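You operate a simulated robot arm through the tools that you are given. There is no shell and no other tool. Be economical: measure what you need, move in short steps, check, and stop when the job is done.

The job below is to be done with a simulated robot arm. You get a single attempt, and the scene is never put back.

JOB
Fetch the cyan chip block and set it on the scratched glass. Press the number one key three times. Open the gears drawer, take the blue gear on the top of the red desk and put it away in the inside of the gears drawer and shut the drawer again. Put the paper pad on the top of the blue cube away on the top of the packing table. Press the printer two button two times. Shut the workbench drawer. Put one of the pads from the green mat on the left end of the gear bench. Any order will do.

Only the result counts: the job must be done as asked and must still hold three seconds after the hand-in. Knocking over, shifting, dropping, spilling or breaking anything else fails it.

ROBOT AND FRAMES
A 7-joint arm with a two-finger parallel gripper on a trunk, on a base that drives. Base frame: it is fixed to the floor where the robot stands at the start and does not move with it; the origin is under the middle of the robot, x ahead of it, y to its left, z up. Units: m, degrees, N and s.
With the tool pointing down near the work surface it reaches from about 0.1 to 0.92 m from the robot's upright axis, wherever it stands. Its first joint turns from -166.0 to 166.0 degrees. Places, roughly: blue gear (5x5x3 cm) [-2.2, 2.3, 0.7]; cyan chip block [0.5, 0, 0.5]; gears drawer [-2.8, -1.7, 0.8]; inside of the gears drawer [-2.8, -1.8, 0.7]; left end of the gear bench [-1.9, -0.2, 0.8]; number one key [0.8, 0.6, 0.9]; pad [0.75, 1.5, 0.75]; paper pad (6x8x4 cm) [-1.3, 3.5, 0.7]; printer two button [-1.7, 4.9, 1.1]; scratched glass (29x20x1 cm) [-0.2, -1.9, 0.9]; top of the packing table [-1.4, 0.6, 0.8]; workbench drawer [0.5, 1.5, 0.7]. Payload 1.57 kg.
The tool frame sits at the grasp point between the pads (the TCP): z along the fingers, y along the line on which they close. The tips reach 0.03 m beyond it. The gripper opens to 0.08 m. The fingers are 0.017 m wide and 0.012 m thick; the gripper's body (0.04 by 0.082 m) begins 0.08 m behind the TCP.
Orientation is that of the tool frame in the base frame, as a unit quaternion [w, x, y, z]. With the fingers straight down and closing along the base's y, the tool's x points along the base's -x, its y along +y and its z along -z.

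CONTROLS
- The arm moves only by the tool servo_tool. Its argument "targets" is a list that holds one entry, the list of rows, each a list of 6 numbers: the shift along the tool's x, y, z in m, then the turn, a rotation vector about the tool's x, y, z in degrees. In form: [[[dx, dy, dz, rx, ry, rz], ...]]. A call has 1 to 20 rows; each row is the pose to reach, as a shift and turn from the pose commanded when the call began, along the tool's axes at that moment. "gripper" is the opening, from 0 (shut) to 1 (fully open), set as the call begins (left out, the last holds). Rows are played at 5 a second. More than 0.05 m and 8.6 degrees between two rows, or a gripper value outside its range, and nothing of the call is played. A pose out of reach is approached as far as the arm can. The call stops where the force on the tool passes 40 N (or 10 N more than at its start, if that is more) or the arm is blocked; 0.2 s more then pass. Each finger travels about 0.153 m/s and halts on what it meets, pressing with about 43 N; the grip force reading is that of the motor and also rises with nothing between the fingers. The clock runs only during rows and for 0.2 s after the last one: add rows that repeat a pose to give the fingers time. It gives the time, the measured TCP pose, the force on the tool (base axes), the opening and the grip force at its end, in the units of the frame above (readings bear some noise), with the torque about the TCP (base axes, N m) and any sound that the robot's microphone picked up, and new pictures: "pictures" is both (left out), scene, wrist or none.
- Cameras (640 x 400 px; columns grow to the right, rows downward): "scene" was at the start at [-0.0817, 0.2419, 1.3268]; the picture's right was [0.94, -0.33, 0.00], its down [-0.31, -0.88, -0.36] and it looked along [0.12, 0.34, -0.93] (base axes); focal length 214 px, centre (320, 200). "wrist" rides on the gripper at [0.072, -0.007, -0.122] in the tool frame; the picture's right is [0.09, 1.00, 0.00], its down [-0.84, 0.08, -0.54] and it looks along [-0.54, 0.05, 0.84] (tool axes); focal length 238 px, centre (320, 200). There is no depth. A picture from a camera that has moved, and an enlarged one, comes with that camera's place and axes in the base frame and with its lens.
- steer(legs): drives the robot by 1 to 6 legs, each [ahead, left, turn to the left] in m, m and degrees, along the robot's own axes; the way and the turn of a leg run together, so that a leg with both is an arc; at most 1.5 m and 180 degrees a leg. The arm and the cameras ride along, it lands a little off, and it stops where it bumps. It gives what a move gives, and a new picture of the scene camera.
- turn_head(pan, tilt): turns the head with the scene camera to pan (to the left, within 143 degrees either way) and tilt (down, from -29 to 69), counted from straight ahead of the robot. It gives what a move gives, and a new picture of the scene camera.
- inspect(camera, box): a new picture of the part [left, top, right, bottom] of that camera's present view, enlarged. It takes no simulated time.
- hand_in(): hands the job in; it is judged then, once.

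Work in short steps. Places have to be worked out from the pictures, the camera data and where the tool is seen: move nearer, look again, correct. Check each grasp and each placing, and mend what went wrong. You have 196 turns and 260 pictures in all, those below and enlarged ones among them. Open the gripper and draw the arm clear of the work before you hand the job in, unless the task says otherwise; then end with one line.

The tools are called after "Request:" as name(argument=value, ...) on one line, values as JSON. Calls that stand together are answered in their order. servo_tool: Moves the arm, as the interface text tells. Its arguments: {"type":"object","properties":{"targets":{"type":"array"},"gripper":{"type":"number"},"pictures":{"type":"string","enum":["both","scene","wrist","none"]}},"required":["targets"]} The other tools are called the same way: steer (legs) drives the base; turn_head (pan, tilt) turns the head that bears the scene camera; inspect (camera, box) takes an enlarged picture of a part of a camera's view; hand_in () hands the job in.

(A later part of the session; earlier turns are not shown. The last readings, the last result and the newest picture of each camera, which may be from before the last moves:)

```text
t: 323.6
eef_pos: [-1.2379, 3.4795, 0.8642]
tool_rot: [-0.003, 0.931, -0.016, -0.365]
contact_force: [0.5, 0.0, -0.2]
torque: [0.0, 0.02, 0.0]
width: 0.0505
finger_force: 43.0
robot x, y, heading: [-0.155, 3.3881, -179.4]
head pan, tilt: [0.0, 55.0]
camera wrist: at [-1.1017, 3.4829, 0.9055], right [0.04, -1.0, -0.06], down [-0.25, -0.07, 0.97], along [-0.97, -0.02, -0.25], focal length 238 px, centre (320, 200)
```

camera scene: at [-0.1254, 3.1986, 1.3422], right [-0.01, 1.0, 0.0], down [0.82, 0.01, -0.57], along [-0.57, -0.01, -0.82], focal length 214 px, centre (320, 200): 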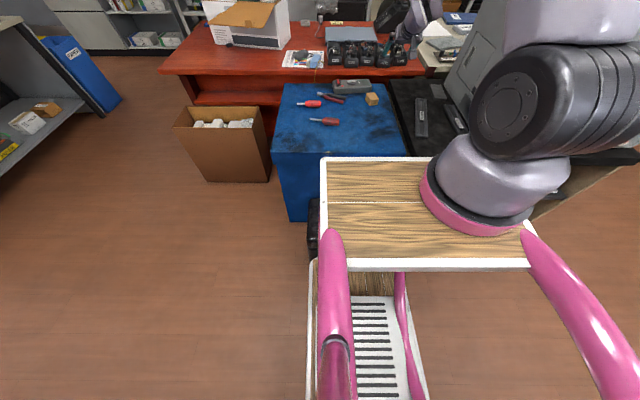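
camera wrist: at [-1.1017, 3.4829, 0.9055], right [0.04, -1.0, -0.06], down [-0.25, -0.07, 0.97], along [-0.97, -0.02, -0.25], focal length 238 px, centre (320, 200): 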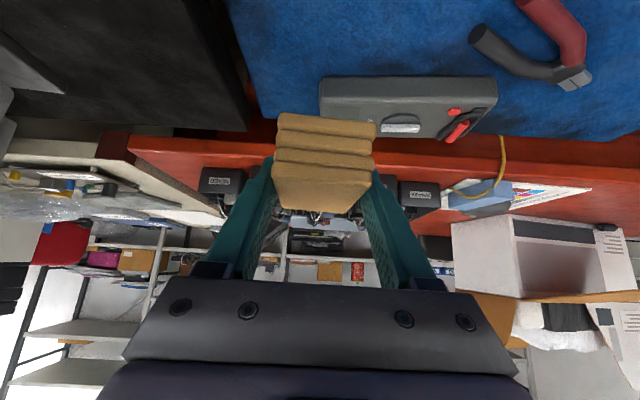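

Lifted and level. Keep the tilt, raise and draw back for carrying.

Request:
servo_tool(targets=[[[-0.027, 0, -0.029, 0, 0, 0], [-0.055, 0, -0.058, 0, 0, 0], [-0.08, 0, -0.095, 0, 0, 0], [-0.085, 0, -0.14, 0, 0, 0], [-0.08, 0, -0.185, 0, 0, 0], [-0.06, 0, -0.225, 0, 0, 0], [-0.03, 0, -0.265, 0, 0, 0], [0, 0, -0.3, 0, 0, 0], [0.03, 0, -0.335, 0, 0, 0], [0.06, 0, -0.37, 0, 0, 0], [0.09, 0, -0.405, 0, 0, 0], [0.12, 0, -0.44, 0, 0, 0], [0.12, 0, -0.44, 0, 0, 0]]], pictures="none")

Request:
steer(legs=[[-0.08, 0, 0], [0, 0.85, 0], [0, 0.85, 0], [0.1, 0, 0]])

Request:
turn_head(pan=35, tilt=30)

```text
t: 326.4
eef_pos: [-0.8503, 3.4696, 1.1068]
tool_rot: [-0.003, 0.931, -0.015, -0.366]
contact_force: [0.5, 0.4, -0.5]
torque: [0.0, 0.03, 0.04]
width: 0.0502
finger_force: 42.8
robot x, y, heading: [-0.152, 3.385, -179.6]
head pan, tilt: [0.0, 55.0]
```

```text
t: 336.4
eef_pos: [-0.8433, 1.7542, 1.1068]
tool_rot: [-0.002, 0.931, -0.01, -0.366]
contact_force: [-0.4, 0.3, 0.1]
torque: [-0.02, -0.02, 0.0]
width: 0.0505
finger_force: 42.8
robot x, y, heading: [-0.1462, 1.6825, -178.6]
head pan, tilt: [0.0, 55.0]
camera scene: at [-0.1153, 1.4926, 1.3423], right [-0.02, 1.0, 0.0], down [0.82, 0.02, -0.57], along [-0.57, -0.01, -0.82], focal length 214 px, centre (320, 200)
```

scene: 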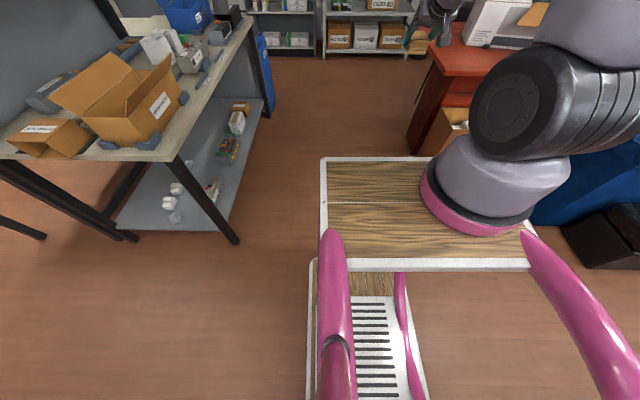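

```text
t: 337.5
eef_pos: [-0.8449, 1.7545, 1.1072]
tool_rot: [-0.001, 0.93, -0.009, -0.366]
contact_force: [0.0, 0.2, 0.4]
torque: [-0.04, -0.05, 0.01]
width: 0.0504
finger_force: 42.4
robot x, y, heading: [-0.1453, 1.6821, -178.5]
head pan, tilt: [35.0, 30.0]
camera scene: at [-0.116, 1.4408, 1.3782], right [-0.59, 0.81, 0.0], down [0.4, 0.3, -0.87], along [-0.7, -0.51, -0.5], focal length 214 px, centre (320, 200)
```

scene: 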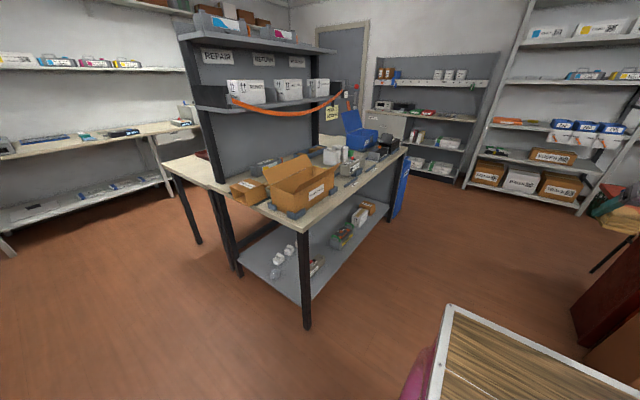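

Turn to face south and drive in front of the packing table to see free surface.

Request:
steer(legs=[[0, 0, 88.5], [0, -1.0, 0]])

Request:
turn_head(pan=-5, tilt=40)

```text
t: 346.4
eef_pos: [-1.2362, 0.9884, 1.1072]
tool_rot: [0.253, 0.674, 0.642, -0.263]
contact_force: [-0.1, 0.2, 0.2]
torque: [0.05, 0.01, 0.02]
width: 0.0504
finger_force: 42.6
robot x, y, heading: [-1.1458, 1.6847, -90.5]
head pan, tilt: [35.0, 30.0]
camera scene: at [-0.9029, 1.7071, 1.3783], right [-0.82, -0.57, 0.0], down [-0.28, 0.41, -0.87], along [0.49, -0.71, -0.5], focal length 214 px, centre (320, 200)
```

scene: 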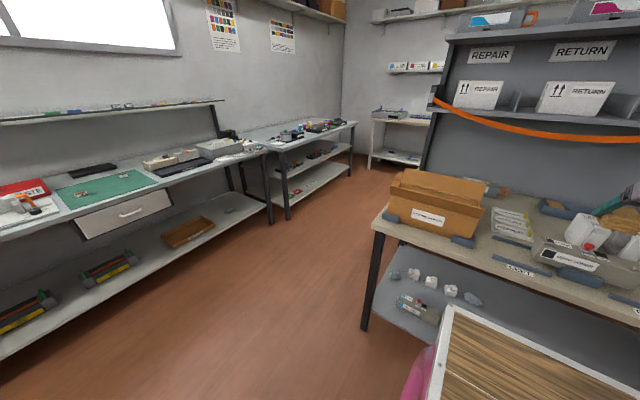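

```text
t: 347.5
eef_pos: [-1.2356, 0.9893, 1.1069]
tool_rot: [0.253, 0.674, 0.642, -0.263]
contact_force: [0.5, -0.3, 0.3]
torque: [0.01, -0.01, 0.02]
width: 0.0503
finger_force: 42.8
robot x, y, heading: [-1.1444, 1.6811, -90.4]
head pan, tilt: [-5.0, 40.0]
camera scene: at [-0.9621, 1.6968, 1.3629], right [-1.0, 0.09, 0.0], down [0.06, 0.64, -0.77], along [-0.07, -0.76, -0.64], focal length 214 px, centre (320, 200)
```

scene: 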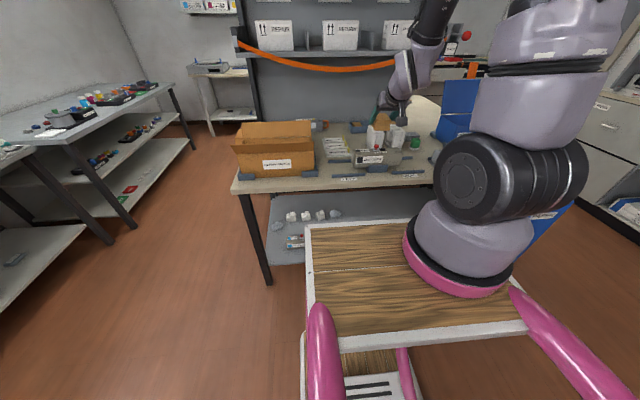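

Zoom on the table top for a free spot.

Request:
inspect(camera="scene", box=[220, 90, 460, 240])

Request:
inspect(camera="wrist", box=[0, 0, 640, 400])

```text
2.67 times, centred on (340, 165) of scene
camera zoom: at [-0.9621, 1.6968, 1.3629], right [-1.0, 0.09, 0.0], down [0.06, 0.64, -0.77], along [-0.07, -0.76, -0.64], focal length 572 px, centre (267, 293)
```

zoom: 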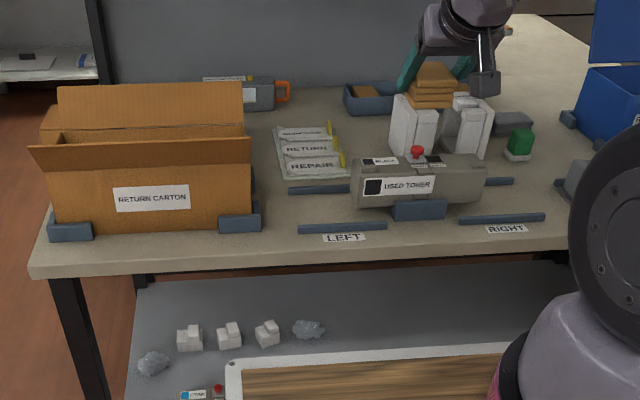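

```text
1.00 times, centred on (320, 200) of wrist (not enlarged: the box is as wide or as high as the picture)
camera zoom: at [-1.2358, 1.1254, 1.1462], right [1.0, 0.02, -0.06], down [0.06, -0.25, 0.97], along [0.01, -0.97, -0.25], focal length 238 px, centre (320, 200)
```

zoom: 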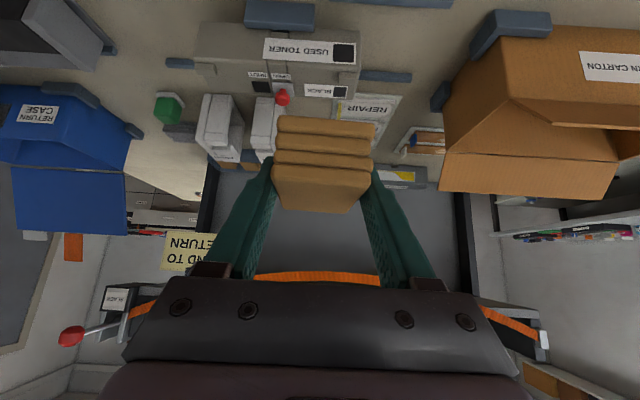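

The north side is crowded. Earlier views showed free surface at the table's south-west part (≈(-1.95, 0.32)), reachable from the west corridor. I turn to face east and back westwards.

Request:
steer(legs=[[0.08, 0, 0], [0, 0, 90.4], [-1.0, 0, 0], [-0.78, 0, 0]])

Request:
turn_head(pan=-45, tilt=40)

```text
t: 360.9
eef_pos: [-2.2182, 1.5051, 1.1065]
tool_rot: [0.365, 0.018, 0.931, -0.005]
contact_force: [0.4, 0.4, 0.6]
torque: [0.01, 0.0, -0.04]
width: 0.0504
finger_force: 42.6
robot x, y, heading: [-2.9157, 1.5887, 0.4]
head pan, tilt: [-5.0, 40.0]
camera scene: at [-2.9302, 1.7694, 1.3629], right [-0.08, -1.0, 0.0], down [-0.64, 0.05, -0.77], along [0.76, -0.06, -0.64], focal length 214 px, centre (320, 200)
```

scene: 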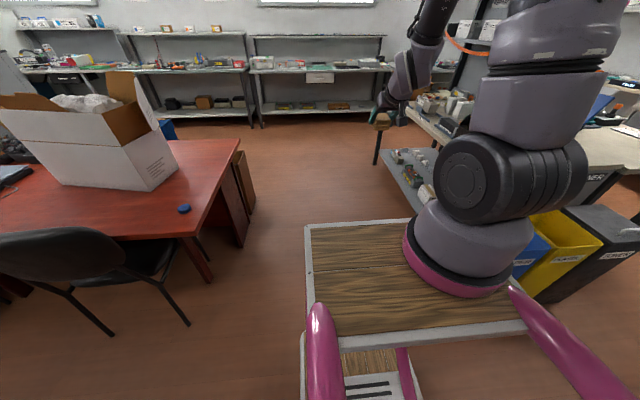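

```text
t: 362.0
eef_pos: [-2.2189, 1.5051, 1.1056]
tool_rot: [0.366, 0.017, 0.931, -0.004]
contact_force: [0.3, -0.2, 0.9]
torque: [-0.03, 0.0, 0.01]
width: 0.0504
finger_force: 42.5
robot x, y, heading: [-2.9168, 1.593, 0.3]
head pan, tilt: [-45.0, 40.0]
camera scene: at [-2.9544, 1.7166, 1.3629], right [-0.7, -0.71, 0.0], down [-0.46, 0.45, -0.77], along [0.55, -0.54, -0.64], focal length 214 px, centre (320, 200)
```

scene: 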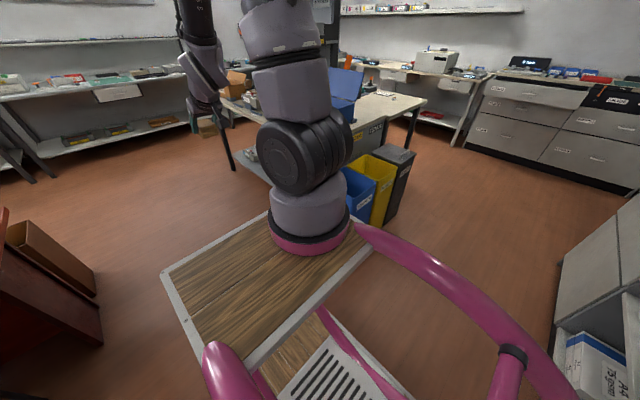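

Strafe south along the corridor beside the bins and look at the table's west end.

Request:
steer(legs=[[-0.05, -0.6, -0.3], [0, -0.65, 0]])

Request:
turn_head(pan=0, tilt=40)

```text
t: 368.6
eef_pos: [-2.2645, 0.2392, 1.106]
tool_rot: [0.365, 0.021, 0.931, -0.005]
contact_force: [-0.3, 0.4, 0.4]
torque: [-0.01, -0.03, 0.01]
width: 0.0504
finger_force: 43.0
robot x, y, heading: [-2.959, 0.33, -0.2]
head pan, tilt: [-45.0, 40.0]
camera scene: at [-2.9986, 0.4575, 1.3629], right [-0.71, -0.71, 0.0], down [-0.45, 0.46, -0.77], along [0.54, -0.54, -0.64], focal length 214 px, centre (320, 200)
```

scene: 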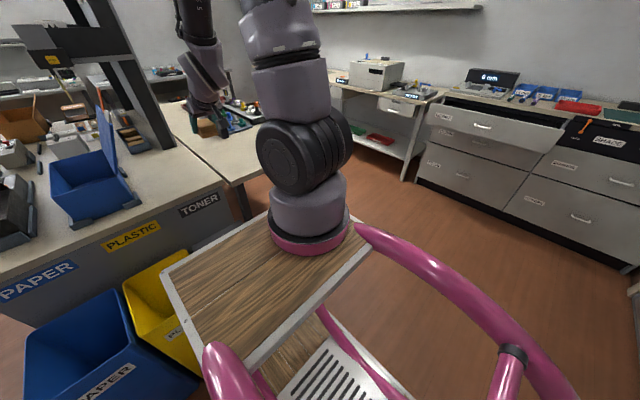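

```text
t: 369.8
eef_pos: [-2.264, 0.2392, 1.1064]
tool_rot: [0.366, 0.021, 0.93, -0.007]
contact_force: [0.3, 0.9, 0.3]
torque: [-0.01, 0.0, -0.02]
width: 0.0505
finger_force: 42.8
robot x, y, heading: [-2.9578, 0.3266, -0.1]
head pan, tilt: [0.0, 40.0]
camera scene: at [-2.9735, 0.5175, 1.3629], right [0.0, -1.0, 0.0], down [-0.64, 0.0, -0.77], along [0.77, 0.0, -0.64], focal length 214 px, centre (320, 200)
```

scene: 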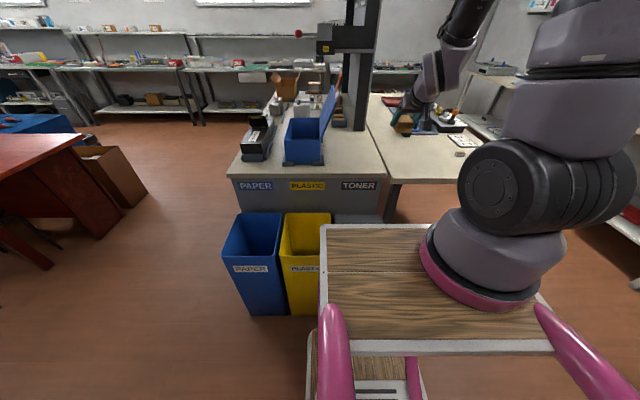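

The free area right of the blue case is visible. Zoom to verify.

Request:
inspect(camera="scene", box=[230, 90, 430, 215])

```text
3.20 times, centred on (330, 152) of scene
camera zoom: at [-2.9735, 0.5175, 1.3629], right [0.0, -1.0, 0.0], down [-0.64, 0.0, -0.77], along [0.77, 0.0, -0.64], focal length 686 px, centre (288, 352)
```

zoom: 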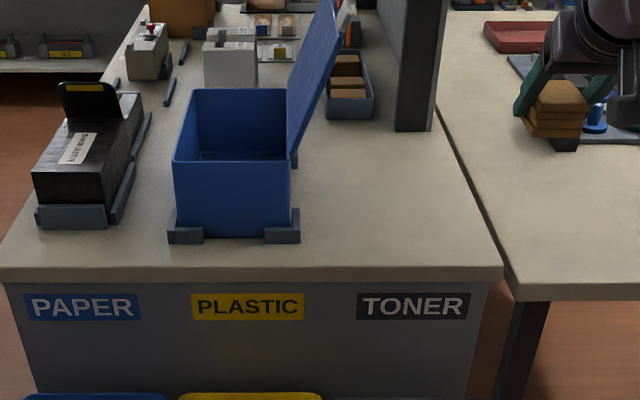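

Clear. Extend over it, keeping the tilt so that the pad stays level.

Request:
servo_tool(targets=[[[-0.03, 0.01, 0.03, 0, 0, 0], [-0.06, 0.02, 0.06, 0, 0, 0], [-0.09, 0.03, 0.09, 0, 0, 0], [-0.12, 0.04, 0.12, 0, 0, 0], [-0.15, 0.05, 0.15, 0, 0, 0], [-0.18, 0.06, 0.18, 0, 0, 0], [-0.2, 0.07, 0.22, 0, 0, 0], [-0.2, 0.08, 0.265, 0, 0, 0], [-0.19, 0.09, 0.305, 0, 0, 0], [-0.172, 0.09, 0.34, 0, 0, 0], [-0.157, 0.09, 0.365, 0, 0, 0], [-0.157, 0.09, 0.365, 0, 0, 0]]])

```text
t: 372.4
eef_pos: [-1.897, 0.3136, 0.9474]
tool_rot: [0.366, 0.021, 0.93, -0.006]
contact_force: [-0.3, 0.1, -0.4]
torque: [-0.02, 0.02, 0.01]
width: 0.0503
finger_force: 42.6
robot x, y, heading: [-2.9598, 0.3285, -0.4]
head pan, tilt: [0.0, 40.0]
camera scene: at [-2.9736, 0.5176, 1.3629], right [0.0, -1.0, 0.0], down [-0.64, 0.0, -0.77], along [0.77, 0.0, -0.64], focal length 214 px, centre (320, 200)
camera wrist: at [-2.0318, 0.3133, 0.9859], right [-0.02, 1.0, -0.06], down [0.25, 0.06, 0.97], along [0.97, 0.01, -0.25], focal length 238 px, centre (320, 200)
```

scene: 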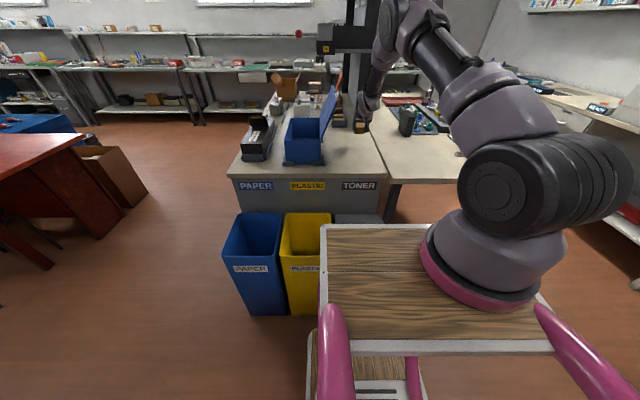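
wrist: 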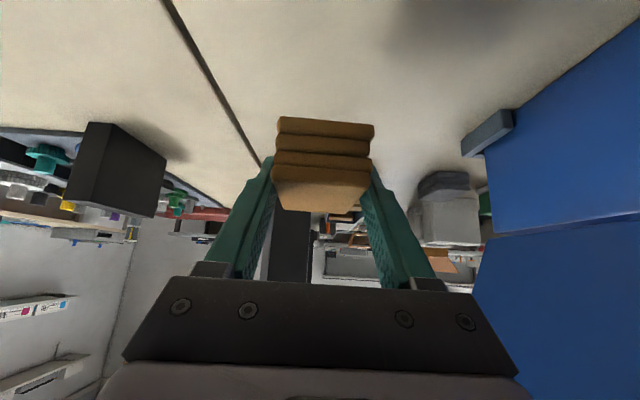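

Seam is at y≈0.19, the spot is clear. Descend slowly until the pad touches.

Request:
servo_tool(targets=[[[0.017, 0.01, 0.018, 0, 0, 0], [0.034, 0.015, 0.0366, 0, 0, 0], [0.0477, 0.015, 0.0512, 0, 0, 0], [0.0546, 0.015, 0.0585, 0, 0, 0], [0.0573, 0.015, 0.0614, 0, 0, 0], [0.06, 0.015, 0.0643, 0, 0, 0], [0.0628, 0.015, 0.0673, 0, 0, 0], [0.0655, 0.015, 0.0702, 0, 0, 0], [0.0682, 0.015, 0.0731, 0, 0, 0], [0.071, 0.015, 0.076, 0, 0, 0], [0.0737, 0.015, 0.079, 0, 0, 0], [0.0764, 0.015, 0.0819, 0, 0, 0], [0.0791, 0.015, 0.0848, 0, 0, 0], [0.0818, 0.015, 0.0877, 0, 0, 0]]], pictures="wrist")

```text
t: 374.6
eef_pos: [-1.8924, 0.3297, 0.8504]
tool_rot: [0.372, 0.021, 0.928, -0.006]
contact_force: [1.2, 0.7, 7.9]
torque: [-0.04, 0.04, 0.0]
width: 0.0504
finger_force: 42.9
robot x, y, heading: [-2.9616, 0.3292, -0.3]
head pan, tilt: [0.0, 40.0]
stopped in row 11: the force on the tool passed its limit at 40 N (the readings are from after the stop); the commanded pose is now the measured one
camera wrist: at [-2.0282, 0.3293, 0.8883], right [-0.02, 1.0, -0.06], down [0.23, 0.06, 0.97], along [0.97, 0.01, -0.23], focal length 238 px, centre (320, 200)
```

wrist: 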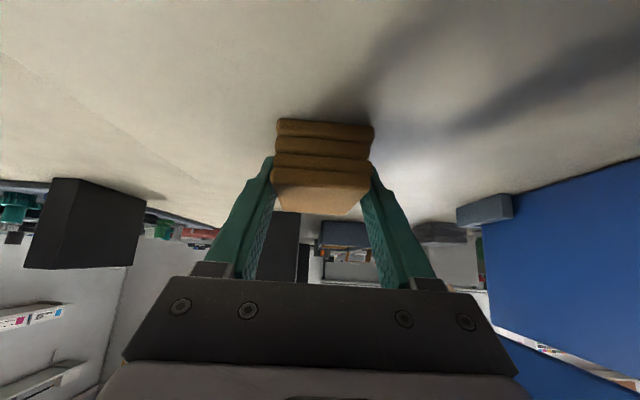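

Contact at z 0.85. Release and back off along the finger direction.

Request:
servo_tool(targets=[[[0, 0, 0, 0, 0, 0], [0, 0, 0, 0, 0, 0], [0, 0, 0, 0, 0, 0], [0, 0, -0.02, 0, 0, 0], [0, 0, -0.06, 0, 0, 0], [0, 0, -0.105, 0, 0, 0], [-0.01, 0, -0.15, 0, 0, 0], [-0.02, 0, -0.195, 0, 0, 0]]], gripper=1, pictures="wrist")

Request:
inspect(camera="scene", box=[230, 90, 430, 215])

```text
t: 376.4
eef_pos: [-2.0142, 0.3338, 1.0024]
tool_rot: [0.37, 0.02, 0.929, -0.005]
contact_force: [0.0, 0.6, -0.3]
torque: [0.0, -0.03, 0.0]
width: 0.0798
finger_force: 0.0
robot x, y, heading: [-2.9583, 0.3289, -0.1]
head pan, tilt: [0.0, 40.0]
camera wrist: at [-2.1493, 0.3338, 1.0405], right [-0.02, 1.0, -0.06], down [0.24, 0.06, 0.97], along [0.97, 0.01, -0.24], focal length 238 px, centre (320, 200)
```

wrist: 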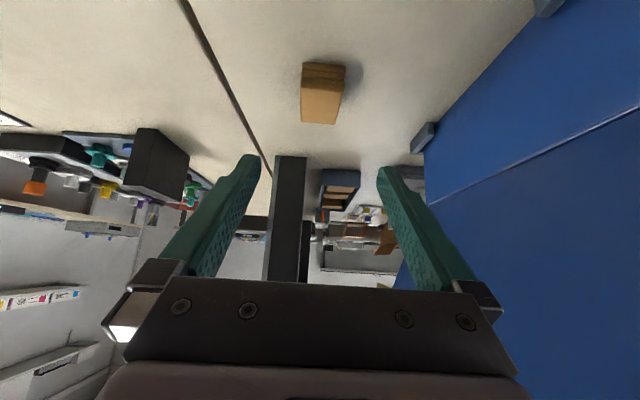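

```text
3.20 times, centred on (330, 152) of scene
camera zoom: at [-2.973, 0.5176, 1.3629], right [0.0, -1.0, 0.0], down [-0.64, 0.0, -0.77], along [0.77, 0.0, -0.64], focal length 686 px, centre (288, 352)
```

zoom: 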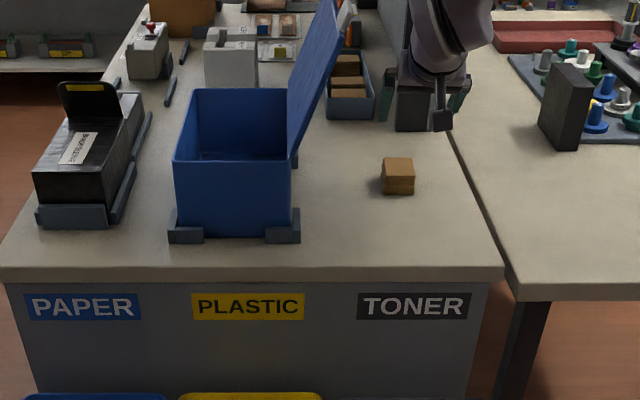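

Pad is on the packing table. Straighten and retract the arm, then drive to the red desk for the blue gear at ≈(-2.226, 2.292, 0.757).

Request:
servo_tool(targets=[[[-0.02, 0, -0.03, 0, 4, 0], [-0.035, 0, -0.07, 0, 8, 0], [-0.04, 0, -0.11, 0, 12, 0], [-0.03, 0, -0.15, 0, 16, 0], [-0.015, 0, -0.19, 0, 20, 0], [0.005, 0, -0.23, 0, 24, 0], [0.03, 0, -0.27, 0, 28, 0], [0.06, 0, -0.305, 0, 32, 0], [0.09, 0, -0.34, 0, 36, 0], [0.12, 0, -0.37, 0, 40, 0], [0.15, 0, -0.4, 0, 43, 0], [0.17, 0, -0.42, 0, 43, 0]]], pictures="none")

Request:
steer(legs=[[0, 0.65, 0], [0, 0.65, 0], [0.35, 0, 0], [0, 0, 90.1], [0, -0.3, 0]])

Request:
turn_head(pan=-10, tilt=45)

```text
t: 379.0
eef_pos: [-2.424, 0.3498, 1.1929]
tool_rot: [0.003, 0.021, 1.0, 0.003]
contact_force: [0.3, -0.6, -0.2]
torque: [0.03, 0.03, 0.0]
width: 0.0798
finger_force: 0.0
robot x, y, heading: [-2.9642, 0.3323, 0.1]
head pan, tilt: [0.0, 40.0]
```

```text
t: 393.2
eef_pos: [-2.3376, 2.1579, 1.192]
tool_rot: [0.001, -0.698, 0.716, 0.004]
contact_force: [-1.0, -0.3, -0.3]
torque: [0.02, 0.0, 0.0]
width: 0.0799
finger_force: 0.0
robot x, y, heading: [-2.305, 1.6236, 91.0]
head pan, tilt: [0.0, 40.0]
camera scene: at [-2.4969, 1.6056, 1.3629], right [1.0, 0.01, 0.0], down [0.01, -0.64, -0.77], along [-0.01, 0.77, -0.64], focal length 214 px, centre (320, 200)
```

scene: 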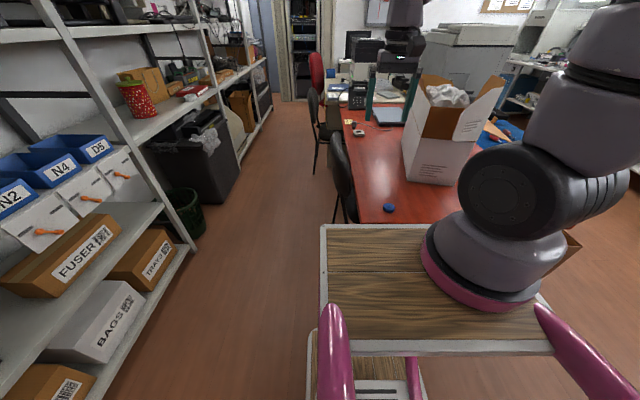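

```text
t: 393.9
eef_pos: [-2.338, 2.158, 1.1922]
tool_rot: [0.001, -0.698, 0.716, 0.005]
contact_force: [0.2, 0.2, -0.2]
torque: [0.03, 0.02, -0.02]
width: 0.0798
finger_force: 0.0
robot x, y, heading: [-2.3056, 1.6236, 90.8]
head pan, tilt: [-10.0, 45.0]
camera scene: at [-2.4828, 1.6009, 1.3557], right [0.99, -0.16, 0.0], down [-0.11, -0.7, -0.71], along [0.11, 0.7, -0.71], focal length 214 px, centre (320, 200)
```

scene: 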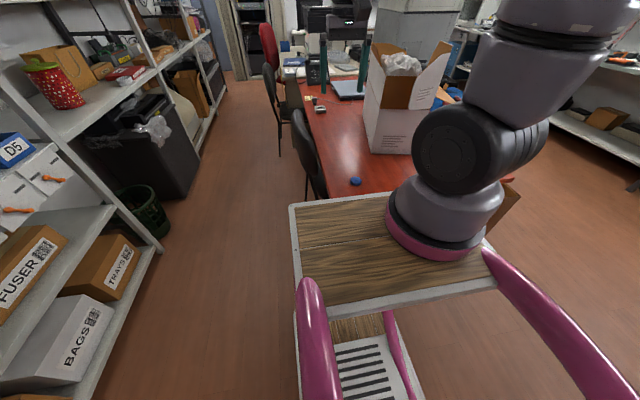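

Gear at (-2.223, 2.285). Hover above it.

Request:
servo_tool(targets=[[[-0.02, -0.02, 0.03, 0, 0, 0], [-0.04, -0.04, 0.06, 0, 0, 0], [-0.06, -0.06, 0.09, 0, 0, 0], [-0.08, -0.08, 0.12, 0, 0, 0], [-0.1, -0.1, 0.15, 0, 0, 0], [-0.12, -0.113, 0.185, 0, 0, 0], [-0.125, -0.113, 0.225, 0, 0, 0], [-0.125, -0.113, 0.262, 0, 0, 0], [-0.125, -0.113, 0.262, 0, 0, 0]]], pictures="wrist")

```text
t: 395.9
eef_pos: [-2.2225, 2.2813, 0.9308]
tool_rot: [0.001, -0.698, 0.716, 0.004]
contact_force: [0.2, -0.3, -0.3]
torque: [0.02, 0.02, 0.0]
width: 0.0801
finger_force: 0.0
robot x, y, heading: [-2.3045, 1.6243, 90.8]
head pan, tilt: [-10.0, 45.0]
camera wrist: at [-2.2166, 2.2099, 1.0513], right [-1.0, -0.07, 0.0], down [-0.05, 0.83, 0.55], along [-0.04, 0.55, -0.84], focal length 238 px, centre (320, 200)
```

wrist: 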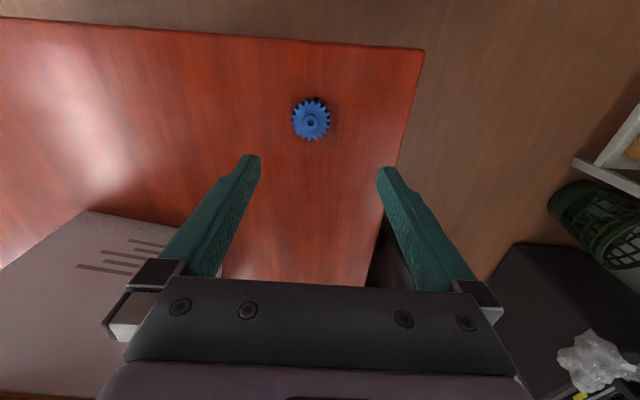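

Gear at (-2.212, 2.286). Descend around it.

Request:
servo_tool(targets=[[[-0.004, -0.005, 0.04, 0, 0, 0], [-0.004, -0.01, 0.08, 0, 0, 0], [-0.004, -0.01, 0.115, 0, 0, 0], [-0.004, -0.01, 0.135, 0, 0, 0], [-0.004, -0.01, 0.142, 0, 0, 0], [-0.004, -0.01, 0.142, 0, 0, 0]]], pictures="wrist")

Request:
inspect(camera="scene", box=[310, 140, 420, 222])

```text
t: 397.3
eef_pos: [-2.2146, 2.2877, 0.7885]
tool_rot: [0.001, -0.698, 0.716, 0.005]
contact_force: [-0.1, 0.2, -0.8]
torque: [0.01, -0.02, 0.0]
width: 0.0802
finger_force: 0.0
robot x, y, heading: [-2.3033, 1.6194, 90.8]
head pan, tilt: [-10.0, 45.0]
camera wrist: at [-2.2072, 2.2148, 0.9094], right [-1.0, -0.07, 0.0], down [-0.05, 0.83, 0.55], along [-0.04, 0.55, -0.84], focal length 238 px, centre (320, 200)
```

wrist: 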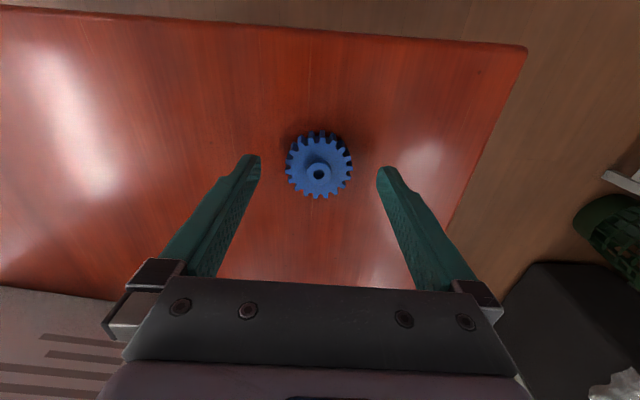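

```text
4.88 times, centred on (365, 181) of scene
camera zoom: at [-2.4827, 1.6008, 1.3557], right [0.99, -0.16, 0.0], down [-0.11, -0.7, -0.71], along [0.11, 0.7, -0.71], focal length 1046 px, centre (100, 293)
```

zoom: 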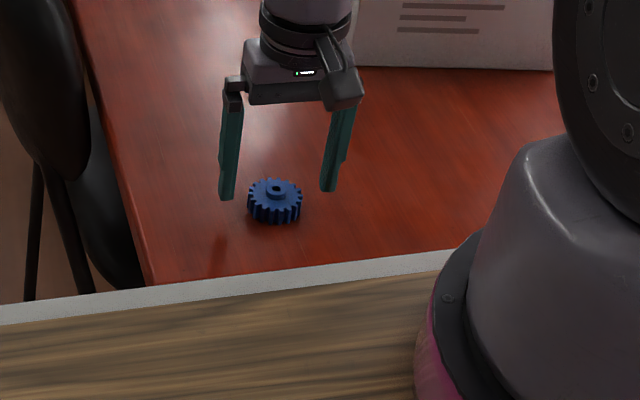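

Aligned in x and y. Lower further with force watch, then close.

Request:
servo_tool(targets=[[[0, -0.002, 0.01, 0, 0, 0], [0, -0.002, 0.016, 0, 0, 0], [0, -0.002, 0.02, 0, 0, 0], [0, -0.002, 0.023, 0, 0, 0], [0, -0.002, 0.026, 0, 0, 0], [0, -0.002, 0.029, 0, 0, 0], [0, -0.002, 0.032, 0, 0, 0]]], pictures="none")

Request:
inspect(camera="scene", box=[310, 140, 420, 222])

```text
t: 398.2
eef_pos: [-2.2123, 2.2865, 0.7694]
tool_rot: [0.001, -0.697, 0.717, 0.005]
contact_force: [-1.3, -5.9, 19.6]
torque: [-0.33, -0.87, -0.16]
width: 0.0793
finger_force: 0.0
robot x, y, heading: [-2.3059, 1.6196, 90.9]
head pan, tilt: [-10.0, 45.0]
stopped in row 4: the force on the tool passed its limit at 50 N (the readings are from after the stop); the commanded pose is now the measured one
```

```text
4.88 times, centred on (365, 181) of scene
camera zoom: at [-2.4829, 1.6001, 1.3556], right [0.99, -0.16, 0.0], down [-0.11, -0.7, -0.71], along [0.11, 0.7, -0.71], focal length 1046 px, centre (100, 293)
```

zoom: 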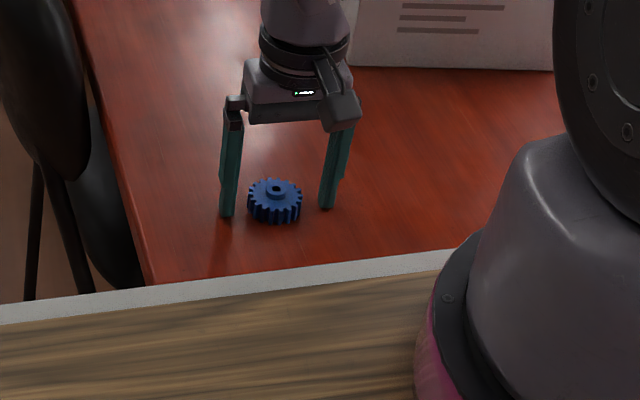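

Tips are on the desk around the gear. Rise 3 mm and close.

Request:
servo_tool(targets=[[[0, 0, -0.003, 0, 0, 0], [0, 0, -0.003, 0, 0, 0], [0, 0, -0.003, 0, 0, 0], [0, 0, -0.003, 0, 0, 0], [0, 0, -0.01, 0, 0, 0], [0, 0, -0.03, 0, 0, 0], [0, 0, -0.07, 0, 0, 0]]], gripper=0, pictures="wrist")

```text
t: 399.8
eef_pos: [-2.2104, 2.2868, 0.8391]
tool_rot: [0.001, -0.698, 0.716, 0.005]
contact_force: [0.4, 0.5, -0.7]
torque: [-0.03, 0.02, 0.02]
width: 0.0456
finger_force: 43.5
robot x, y, heading: [-2.3086, 1.6233, 90.8]
head pan, tilt: [-10.0, 45.0]
camera wrist: at [-2.2043, 2.2151, 0.9599], right [-1.0, -0.07, 0.0], down [-0.05, 0.83, 0.55], along [-0.04, 0.55, -0.84], focal length 238 px, centre (320, 200)
```

wrist: 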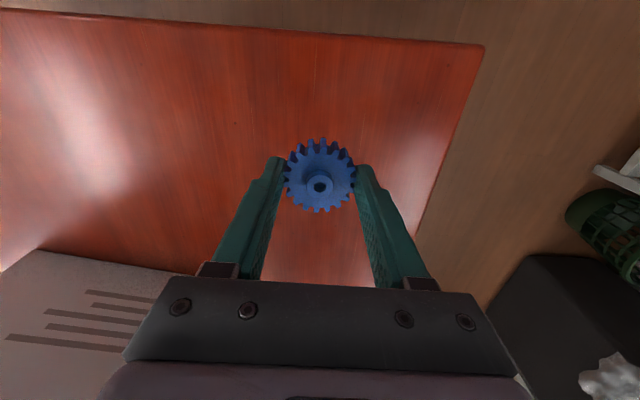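

Gear held. Raise, retract, and drive back to the gears drawer facing south.

Request:
servo_tool(targets=[[[0.01, 0, -0.05, 0, 0, 0], [0.02, 0, -0.1, 0, 0, 0], [0.03, 0.01, -0.148, 0, 0, 0], [0.05, 0.03, -0.19, 0, 0, 0], [0.07, 0.05, -0.23, 0, 0, 0], [0.09, 0.07, -0.27, 0, 0, 0], [0.11, 0.09, -0.31, 0, 0, 0], [0.13, 0.1, -0.35, 0, 0, 0]]], pictures="none")

Request:
steer(legs=[[-0.1, 0.35, 0], [0, 0, 179.2], [0, -0.3, 0], [1.0, 0, 0], [0.95, 0, 0], [0, 0.3, 0]])

Request:
turn_head(pan=-5, tilt=40)

```text
refused: row 1 steps farther than a row can; nothing moved
```

```text
t: 422.1
eef_pos: [-2.7088, -1.0859, 0.8392]
tool_rot: [0.004, 0.716, 0.698, -0.001]
contact_force: [0.2, 0.1, 0.2]
torque: [-0.02, 0.02, -0.02]
width: 0.0455
finger_force: 42.8
robot x, y, heading: [-2.6155, -0.4212, -89.3]
head pan, tilt: [-10.0, 45.0]
camera scene: at [-2.439, -0.4014, 1.3557], right [-0.99, 0.16, 0.0], down [0.11, 0.7, -0.71], along [-0.11, -0.7, -0.71], focal length 214 px, centre (320, 200)
```

scene: 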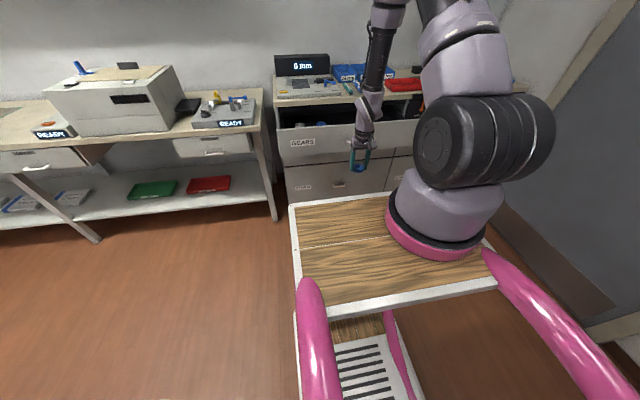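

```text
t: 422.8
eef_pos: [-2.7083, -1.0872, 0.8407]
tool_rot: [0.005, 0.715, 0.699, -0.002]
contact_force: [0.1, -0.6, 0.6]
torque: [-0.01, 0.01, -0.05]
width: 0.0457
finger_force: 43.2
robot x, y, heading: [-2.6169, -0.4198, -89.1]
head pan, tilt: [-5.0, 40.0]
camera scene: at [-2.4323, -0.4059, 1.3629], right [-1.0, 0.07, 0.0], down [0.05, 0.64, -0.77], along [-0.05, -0.76, -0.64], focal length 214 px, centre (320, 200)
```

scene: 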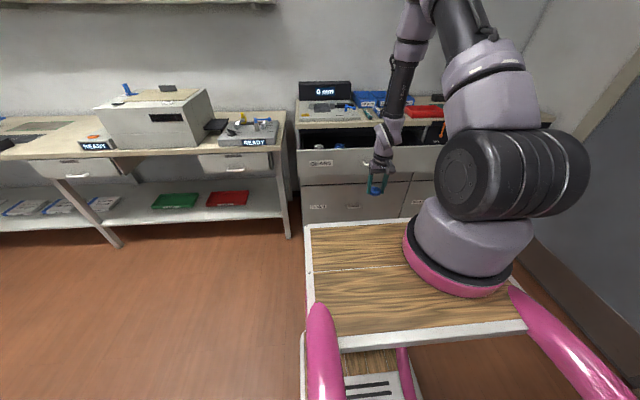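

The raise had been refused (arm stayed low) but nothing was reported touched and the gear is still held. Raise now, then move over the drawer.

Request:
servo_tool(targets=[[[0, 0, -0.045, 0, 0, 0], [0, 0, -0.09, 0, 0, 0], [0, 0, -0.135, 0, 0, 0], [0, 0, -0.18, 0, 0, 0], [0, 0, -0.225, 0, 0, 0], [-0.04, 0, -0.24, 0, 0, 0], [-0.08, 0, -0.25, 0, 0, 0], [-0.125, 0, -0.25, 0, 0, 0], [-0.17, 0, -0.25, 0, 0, 0], [-0.215, 0, -0.25, 0, 0, 0], [-0.25, 0, -0.25, 0, 0, 0], [-0.25, 0, -0.25, 0, 0, 0]]], pictures="wrist")

Request:
inspect(camera="scene", box=[290, 90, 450, 190])

```text
t: 425.4
eef_pos: [-2.7153, -1.3342, 1.0916]
tool_rot: [0.005, 0.715, 0.699, -0.001]
contact_force: [-0.1, 0.4, -0.4]
torque: [0.01, -0.01, 0.0]
width: 0.0455
finger_force: 42.9
robot x, y, heading: [-2.6131, -0.4207, -88.8]
head pan, tilt: [-5.0, 40.0]
camera wrist: at [-2.7206, -1.2601, 1.2126], right [1.0, 0.07, 0.0], down [0.06, -0.83, 0.55], along [0.04, -0.55, -0.84], focal length 238 px, centre (320, 200)
```

wrist: 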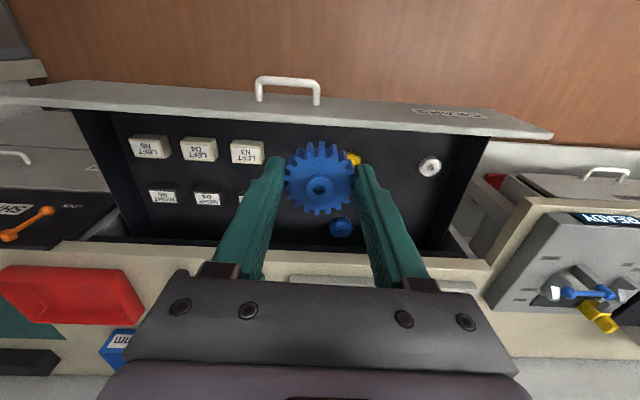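

```text
4.00 times, centred on (370, 140) of scene
camera zoom: at [-2.4322, -0.4058, 1.3629], right [-1.0, 0.07, 0.0], down [0.04, 0.64, -0.77], along [-0.05, -0.76, -0.64], focal length 858 px, centre (120, 440)
```

zoom: 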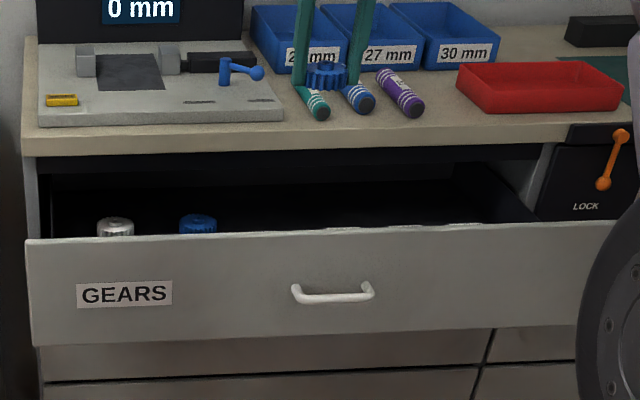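

Free spot in the drawer: about (-2.567, -1.50), between the yellow, blue and white gears. Move above it.

Request:
servo_tool(targets=[[[-0.033, 0.03, 0, 0, 0, 0], [-0.066, 0.06, 0, 0, 0, 0], [-0.099, 0.09, 0, 0, 0, 0], [-0.132, 0.12, 0, 0, 0, 0], [-0.1626, 0.15, 0.01, 0, 0, 0], [-0.1626, 0.152, 0.05, 0, 0, 0], [-0.1626, 0.152, 0.09, 0, 0, 0], [-0.1626, 0.152, 0.09, 0, 0, 0]]], pictures="wrist")

Request:
inspect(camera="scene", box=[290, 90, 450, 190])

```text
t: 427.2
eef_pos: [-2.5529, -1.4552, 1.0058]
tool_rot: [0.005, 0.715, 0.699, -0.001]
contact_force: [0.0, 0.2, -0.4]
torque: [-0.01, -0.02, -0.02]
width: 0.0457
finger_force: 43.2
out of reach, approached as far as the arm can: row 4, 5, 6, 7, 8
robot x, y, heading: [-2.6154, -0.4227, -88.8]
head pan, tilt: [-5.0, 40.0]
camera wrist: at [-2.5578, -1.3821, 1.1262], right [1.0, 0.07, 0.0], down [0.06, -0.83, 0.55], along [0.04, -0.55, -0.84], focal length 238 px, centre (320, 200)
```

wrist: 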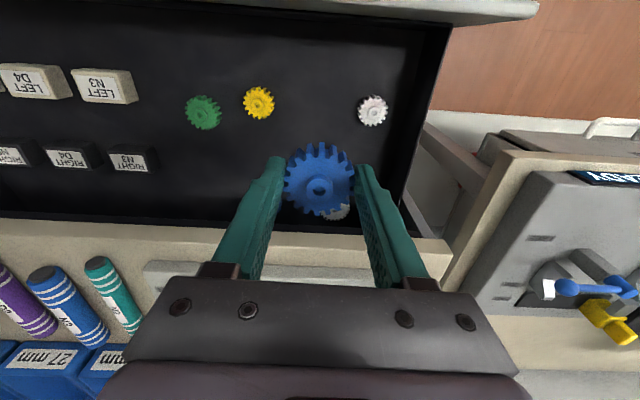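

```text
4.00 times, centred on (370, 140) of scene
camera zoom: at [-2.4322, -0.406, 1.3629], right [-1.0, 0.07, 0.0], down [0.04, 0.64, -0.77], along [-0.05, -0.76, -0.64], focal length 858 px, centre (120, 440)
```

zoom: 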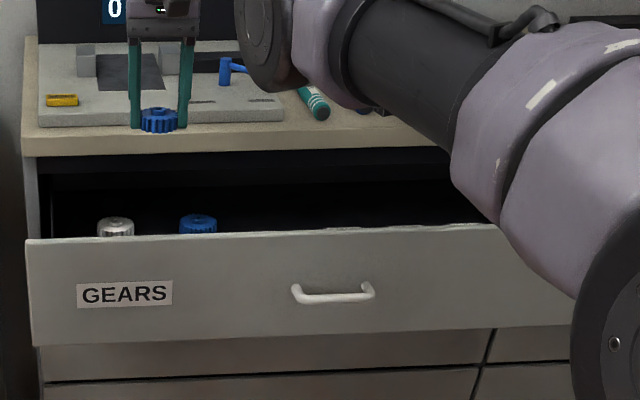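

Out of reach; pull the arm back, bring the base closer, then return.

Request:
servo_tool(targets=[[[0.045, 0, 0, 0, 0, 0], [0.09, 0, 0, 0, 0, 0], [0.13, 0, 0, 0, 0, 0], [0.16, 0, 0, 0, 0, 0]]], pictures="none")

Request:
steer(legs=[[0.17, 0, -1.0]])

```text
t: 428.2
eef_pos: [-2.526, -1.4473, 1.0129]
tool_rot: [0.005, 0.715, 0.699, 0.0]
contact_force: [0.3, -0.1, -0.2]
torque: [0.0, -0.04, 0.01]
width: 0.0454
finger_force: 43.0
out of reach, approached as far as the arm can: row 1, 2, 3, 4
robot x, y, heading: [-2.6167, -0.4222, -89.1]
head pan, tilt: [-5.0, 40.0]
```

```text
t: 429.6
eef_pos: [-2.5414, -1.6182, 1.012]
tool_rot: [0.004, 0.722, 0.692, 0.0]
contact_force: [-1.0, 0.7, -0.5]
torque: [0.01, 0.02, 0.02]
width: 0.0457
finger_force: 43.1
robot x, y, heading: [-2.6125, -0.5972, -89.8]
head pan, tilt: [-5.0, 40.0]
camera scene: at [-2.4305, -0.5797, 1.3629], right [-1.0, 0.09, 0.0], down [0.06, 0.64, -0.77], along [-0.07, -0.76, -0.64], focal length 214 px, centre (320, 200)
```

scene: 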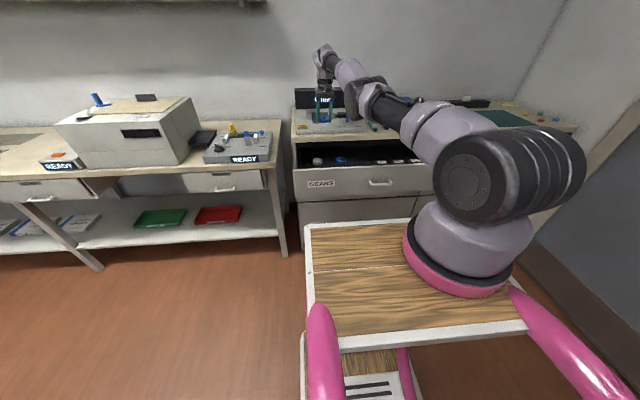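

The stretched arm didn't follow and is now over the counter (no contact). Pull back with more, slower rows and a slight raise.

Request:
servo_tool(targets=[[[0.02, 0, -0.005, 0, 0, 0], [0.04, 0, -0.01, 0, 0, 0], [0.06, 0, -0.015, 0, 0, 0], [0.08, 0, -0.02, 0, 0, 0], [0.1, 0, -0.02, 0, 0, 0], [0.12, 0, -0.02, 0, 0, 0], [0.14, 0, -0.02, 0, 0, 0], [0.16, 0, -0.02, 0, 0, 0], [0.18, 0, -0.02, 0, 0, 0], [0.18, 0, -0.02, 0, 0, 0], [0.18, 0, -0.02, 0, 0, 0], [0.18, 0, -0.02, 0, 0, 0]]], pictures="wrist")

```text
t: 432.2
eef_pos: [-2.4957, -1.6053, 1.043]
tool_rot: [0.003, 0.721, 0.692, -0.001]
contact_force: [0.3, -0.4, -0.1]
torque: [-0.02, -0.02, -0.06]
width: 0.0454
finger_force: 43.4
out of reach, approached as far as the arm can: row 1, 2, 3, 4, 5, 6, 7, 8, 9, 10, 11, 12
robot x, y, heading: [-2.6156, -0.5923, -90.2]
head pan, tilt: [-5.0, 40.0]
camera wrist: at [-2.5, -1.5317, 1.1638], right [1.0, 0.05, 0.0], down [0.04, -0.84, 0.55], along [0.03, -0.55, -0.84], focal length 238 px, centre (320, 200)
```

wrist: 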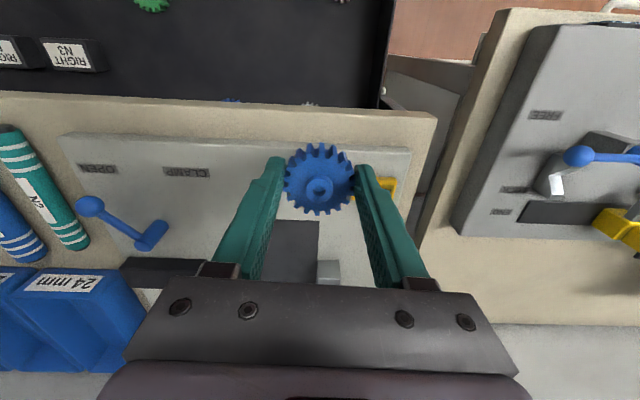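

The elbow is stuck stretched. Back the base away into free space, where I can lower the arm to unlock it.

Request:
steer(legs=[[-0.5, 0, 0]])

Request:
servo_tool(targets=[[[0.015, 0, 0.03, 0, 0, 0], [0.03, 0, 0.06, 0, 0, 0], [0.045, 0, 0.09, 0, 0, 0], [0.06, 0, 0.12, 0, 0, 0], [0.08, 0, 0.15, 0, 0, 0], [0.1, 0, 0.18, 0, 0, 0], [0.12, 0, 0.2, 0, 0, 0], [0.14, 0, 0.2, 0, 0, 0], [0.17, 0, 0.2, 0, 0, 0], [0.2, 0, 0.2, 0, 0, 0], [0.23, 0, 0.2, 0, 0, 0], [0.26, 0, 0.2, 0, 0, 0]]], pictures="none")

```text
t: 434.6
eef_pos: [-2.5039, -1.2185, 1.047]
tool_rot: [0.007, 0.723, 0.691, -0.002]
contact_force: [-1.0, 0.1, -0.2]
torque: [0.01, 0.0, 0.02]
width: 0.0456
finger_force: 42.8
robot x, y, heading: [-2.6169, -0.2065, -90.5]
head pan, tilt: [-5.0, 40.0]
stopped in leg 1: the robot was blocked; the commanded pose is now the measured one
camera scene: at [-2.4337, -0.1931, 1.3629], right [-1.0, 0.1, 0.0], down [0.06, 0.64, -0.77], along [-0.07, -0.76, -0.64], focal length 214 px, centre (320, 200)
```

scene: 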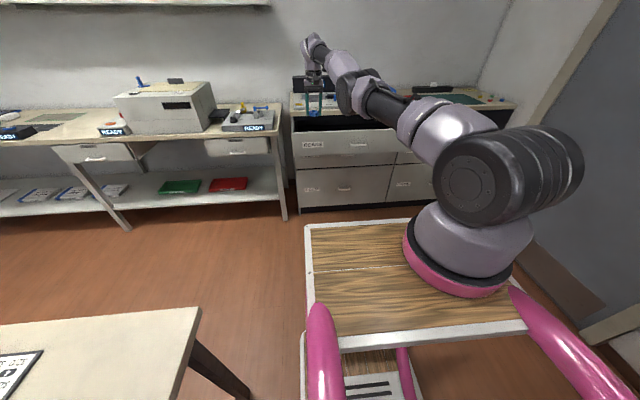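

```text
t: 437.2
eef_pos: [-2.4273, -1.1821, 0.8057]
tool_rot: [0.006, 0.723, 0.691, -0.001]
contact_force: [1.0, -0.9, 0.3]
torque: [-0.03, 0.0, 0.05]
width: 0.0454
finger_force: 43.1
out of reach, approached as far as the arm can: row 1, 2, 3, 4, 5, 6, 7, 8, 9, 10, 11, 12
robot x, y, heading: [-2.6164, -0.209, -90.2]
head pan, tilt: [-5.0, 40.0]
```

Move slightly forward off the bump, then keep pulling the arm inward at this lower height.

Request:
steer(legs=[[0.06, 0, 0]])

Request:
servo_tool(targets=[[[0.03, -0.01, 0, 0, 0, 0], [0.06, -0.02, 0, 0, 0, 0], [0.09, -0.03, 0, 0, 0, 0], [0.12, -0.04, 0, 0, 0, 0], [0.15, -0.05, 0, 0, 0, 0], [0.18, -0.06, 0, 0, 0, 0], [0.21, -0.07, 0, 0, 0, 0], [0.24, -0.08, 0, 0, 0, 0], [0.27, -0.09, 0, 0, 0, 0], [0.3, -0.1, 0, 0, 0, 0], [0.3, -0.1, 0, 0, 0, 0], [0.3, -0.1, 0, 0, 0, 0]]], pictures="scene")

```text
t: 438.2
eef_pos: [-2.4264, -1.2407, 0.8057]
tool_rot: [0.005, 0.723, 0.691, -0.002]
contact_force: [1.4, 0.3, -0.7]
torque: [0.05, 0.01, 0.01]
width: 0.0456
finger_force: 43.2
robot x, y, heading: [-2.6125, -0.2686, -90.3]
head pan, tilt: [-5.0, 40.0]
camera scene: at [-2.434, -0.2525, 1.3629], right [-1.0, 0.1, 0.0], down [0.06, 0.64, -0.77], along [-0.07, -0.76, -0.64], focal length 214 px, centre (320, 200)
```

scene: 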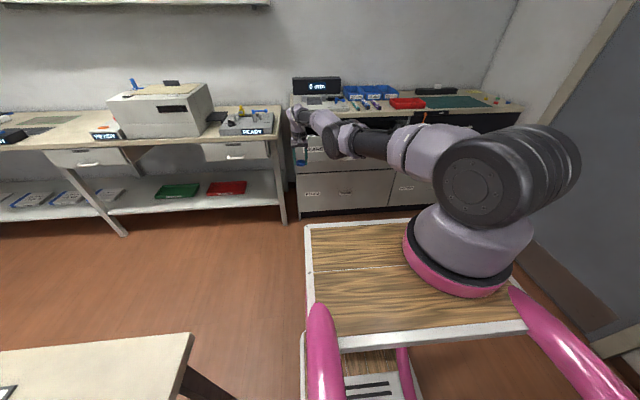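

```text
t: 440.8
eef_pos: [-2.4025, -1.2093, 0.7271]
tool_rot: [0.005, 0.722, 0.692, -0.001]
contact_force: [-0.7, -0.7, 0.8]
torque: [0.04, 0.05, 0.0]
width: 0.0457
finger_force: 42.8
out of reach, approached as far as the arm can: row 1, 2, 3, 4, 5, 6, 7, 8, 9, 10, 11, 12
robot x, y, heading: [-2.618, -0.2645, -90.6]
head pan, tilt: [-5.0, 40.0]
camera scene: at [-2.434, -0.2524, 1.3629], right [-1.0, 0.1, 0.0], down [0.06, 0.64, -0.77], along [-0.07, -0.76, -0.64], focal length 214 px, centre (320, 200)
```

scene: 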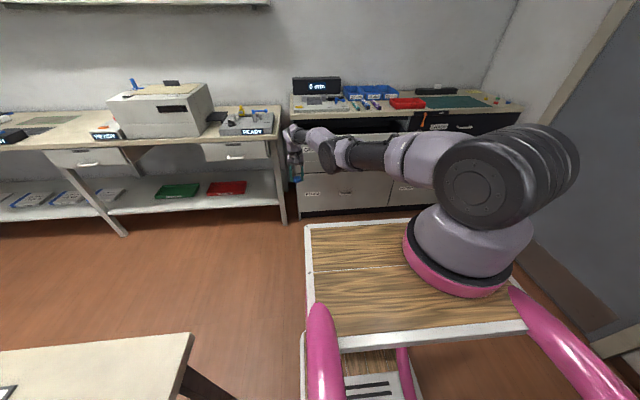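

The solver is stuck in a singular pose; as before, yawing the tool freed it. Try a +90° yaw in place (free space).

Request:
servo_tool(targets=[[[0.005, 0, -0.005, 0, 0, 8], [0.01, 0, -0.01, 0, 0, 16], [0.015, 0, -0.015, 0, 0, 24], [0.02, 0, -0.02, 0, 0, 32], [0.025, 0, -0.025, 0, 0, 40], [0.03, 0, -0.03, 0, 0, 48], [0.035, 0, -0.035, 0, 0, 56], [0.04, 0, -0.04, 0, 0, 64], [0.05, 0, -0.05, 0, 0, 72], [0.06, 0, -0.06, 0, 0, 80], [0.08, 0, -0.08, 0, 0, 88], [0.1, 0, -0.1, 0, 0, 88], [0.12, 0, -0.12, 0, 0, 88]]], pictures="none")

```text
t: 443.6
eef_pos: [-2.3431, -1.2056, 0.8158]
tool_rot: [0.005, 1.0, -0.005, 0.003]
contact_force: [-0.5, 0.2, 0.3]
torque: [0.02, 0.0, 0.01]
width: 0.0455
finger_force: 42.5
out of reach, approached as far as the arm can: row 1, 2, 3, 4, 5, 6, 7, 8, 9, 10, 11, 12, 13
robot x, y, heading: [-2.6162, -0.2676, -90.3]
head pan, tilt: [-5.0, 40.0]
```

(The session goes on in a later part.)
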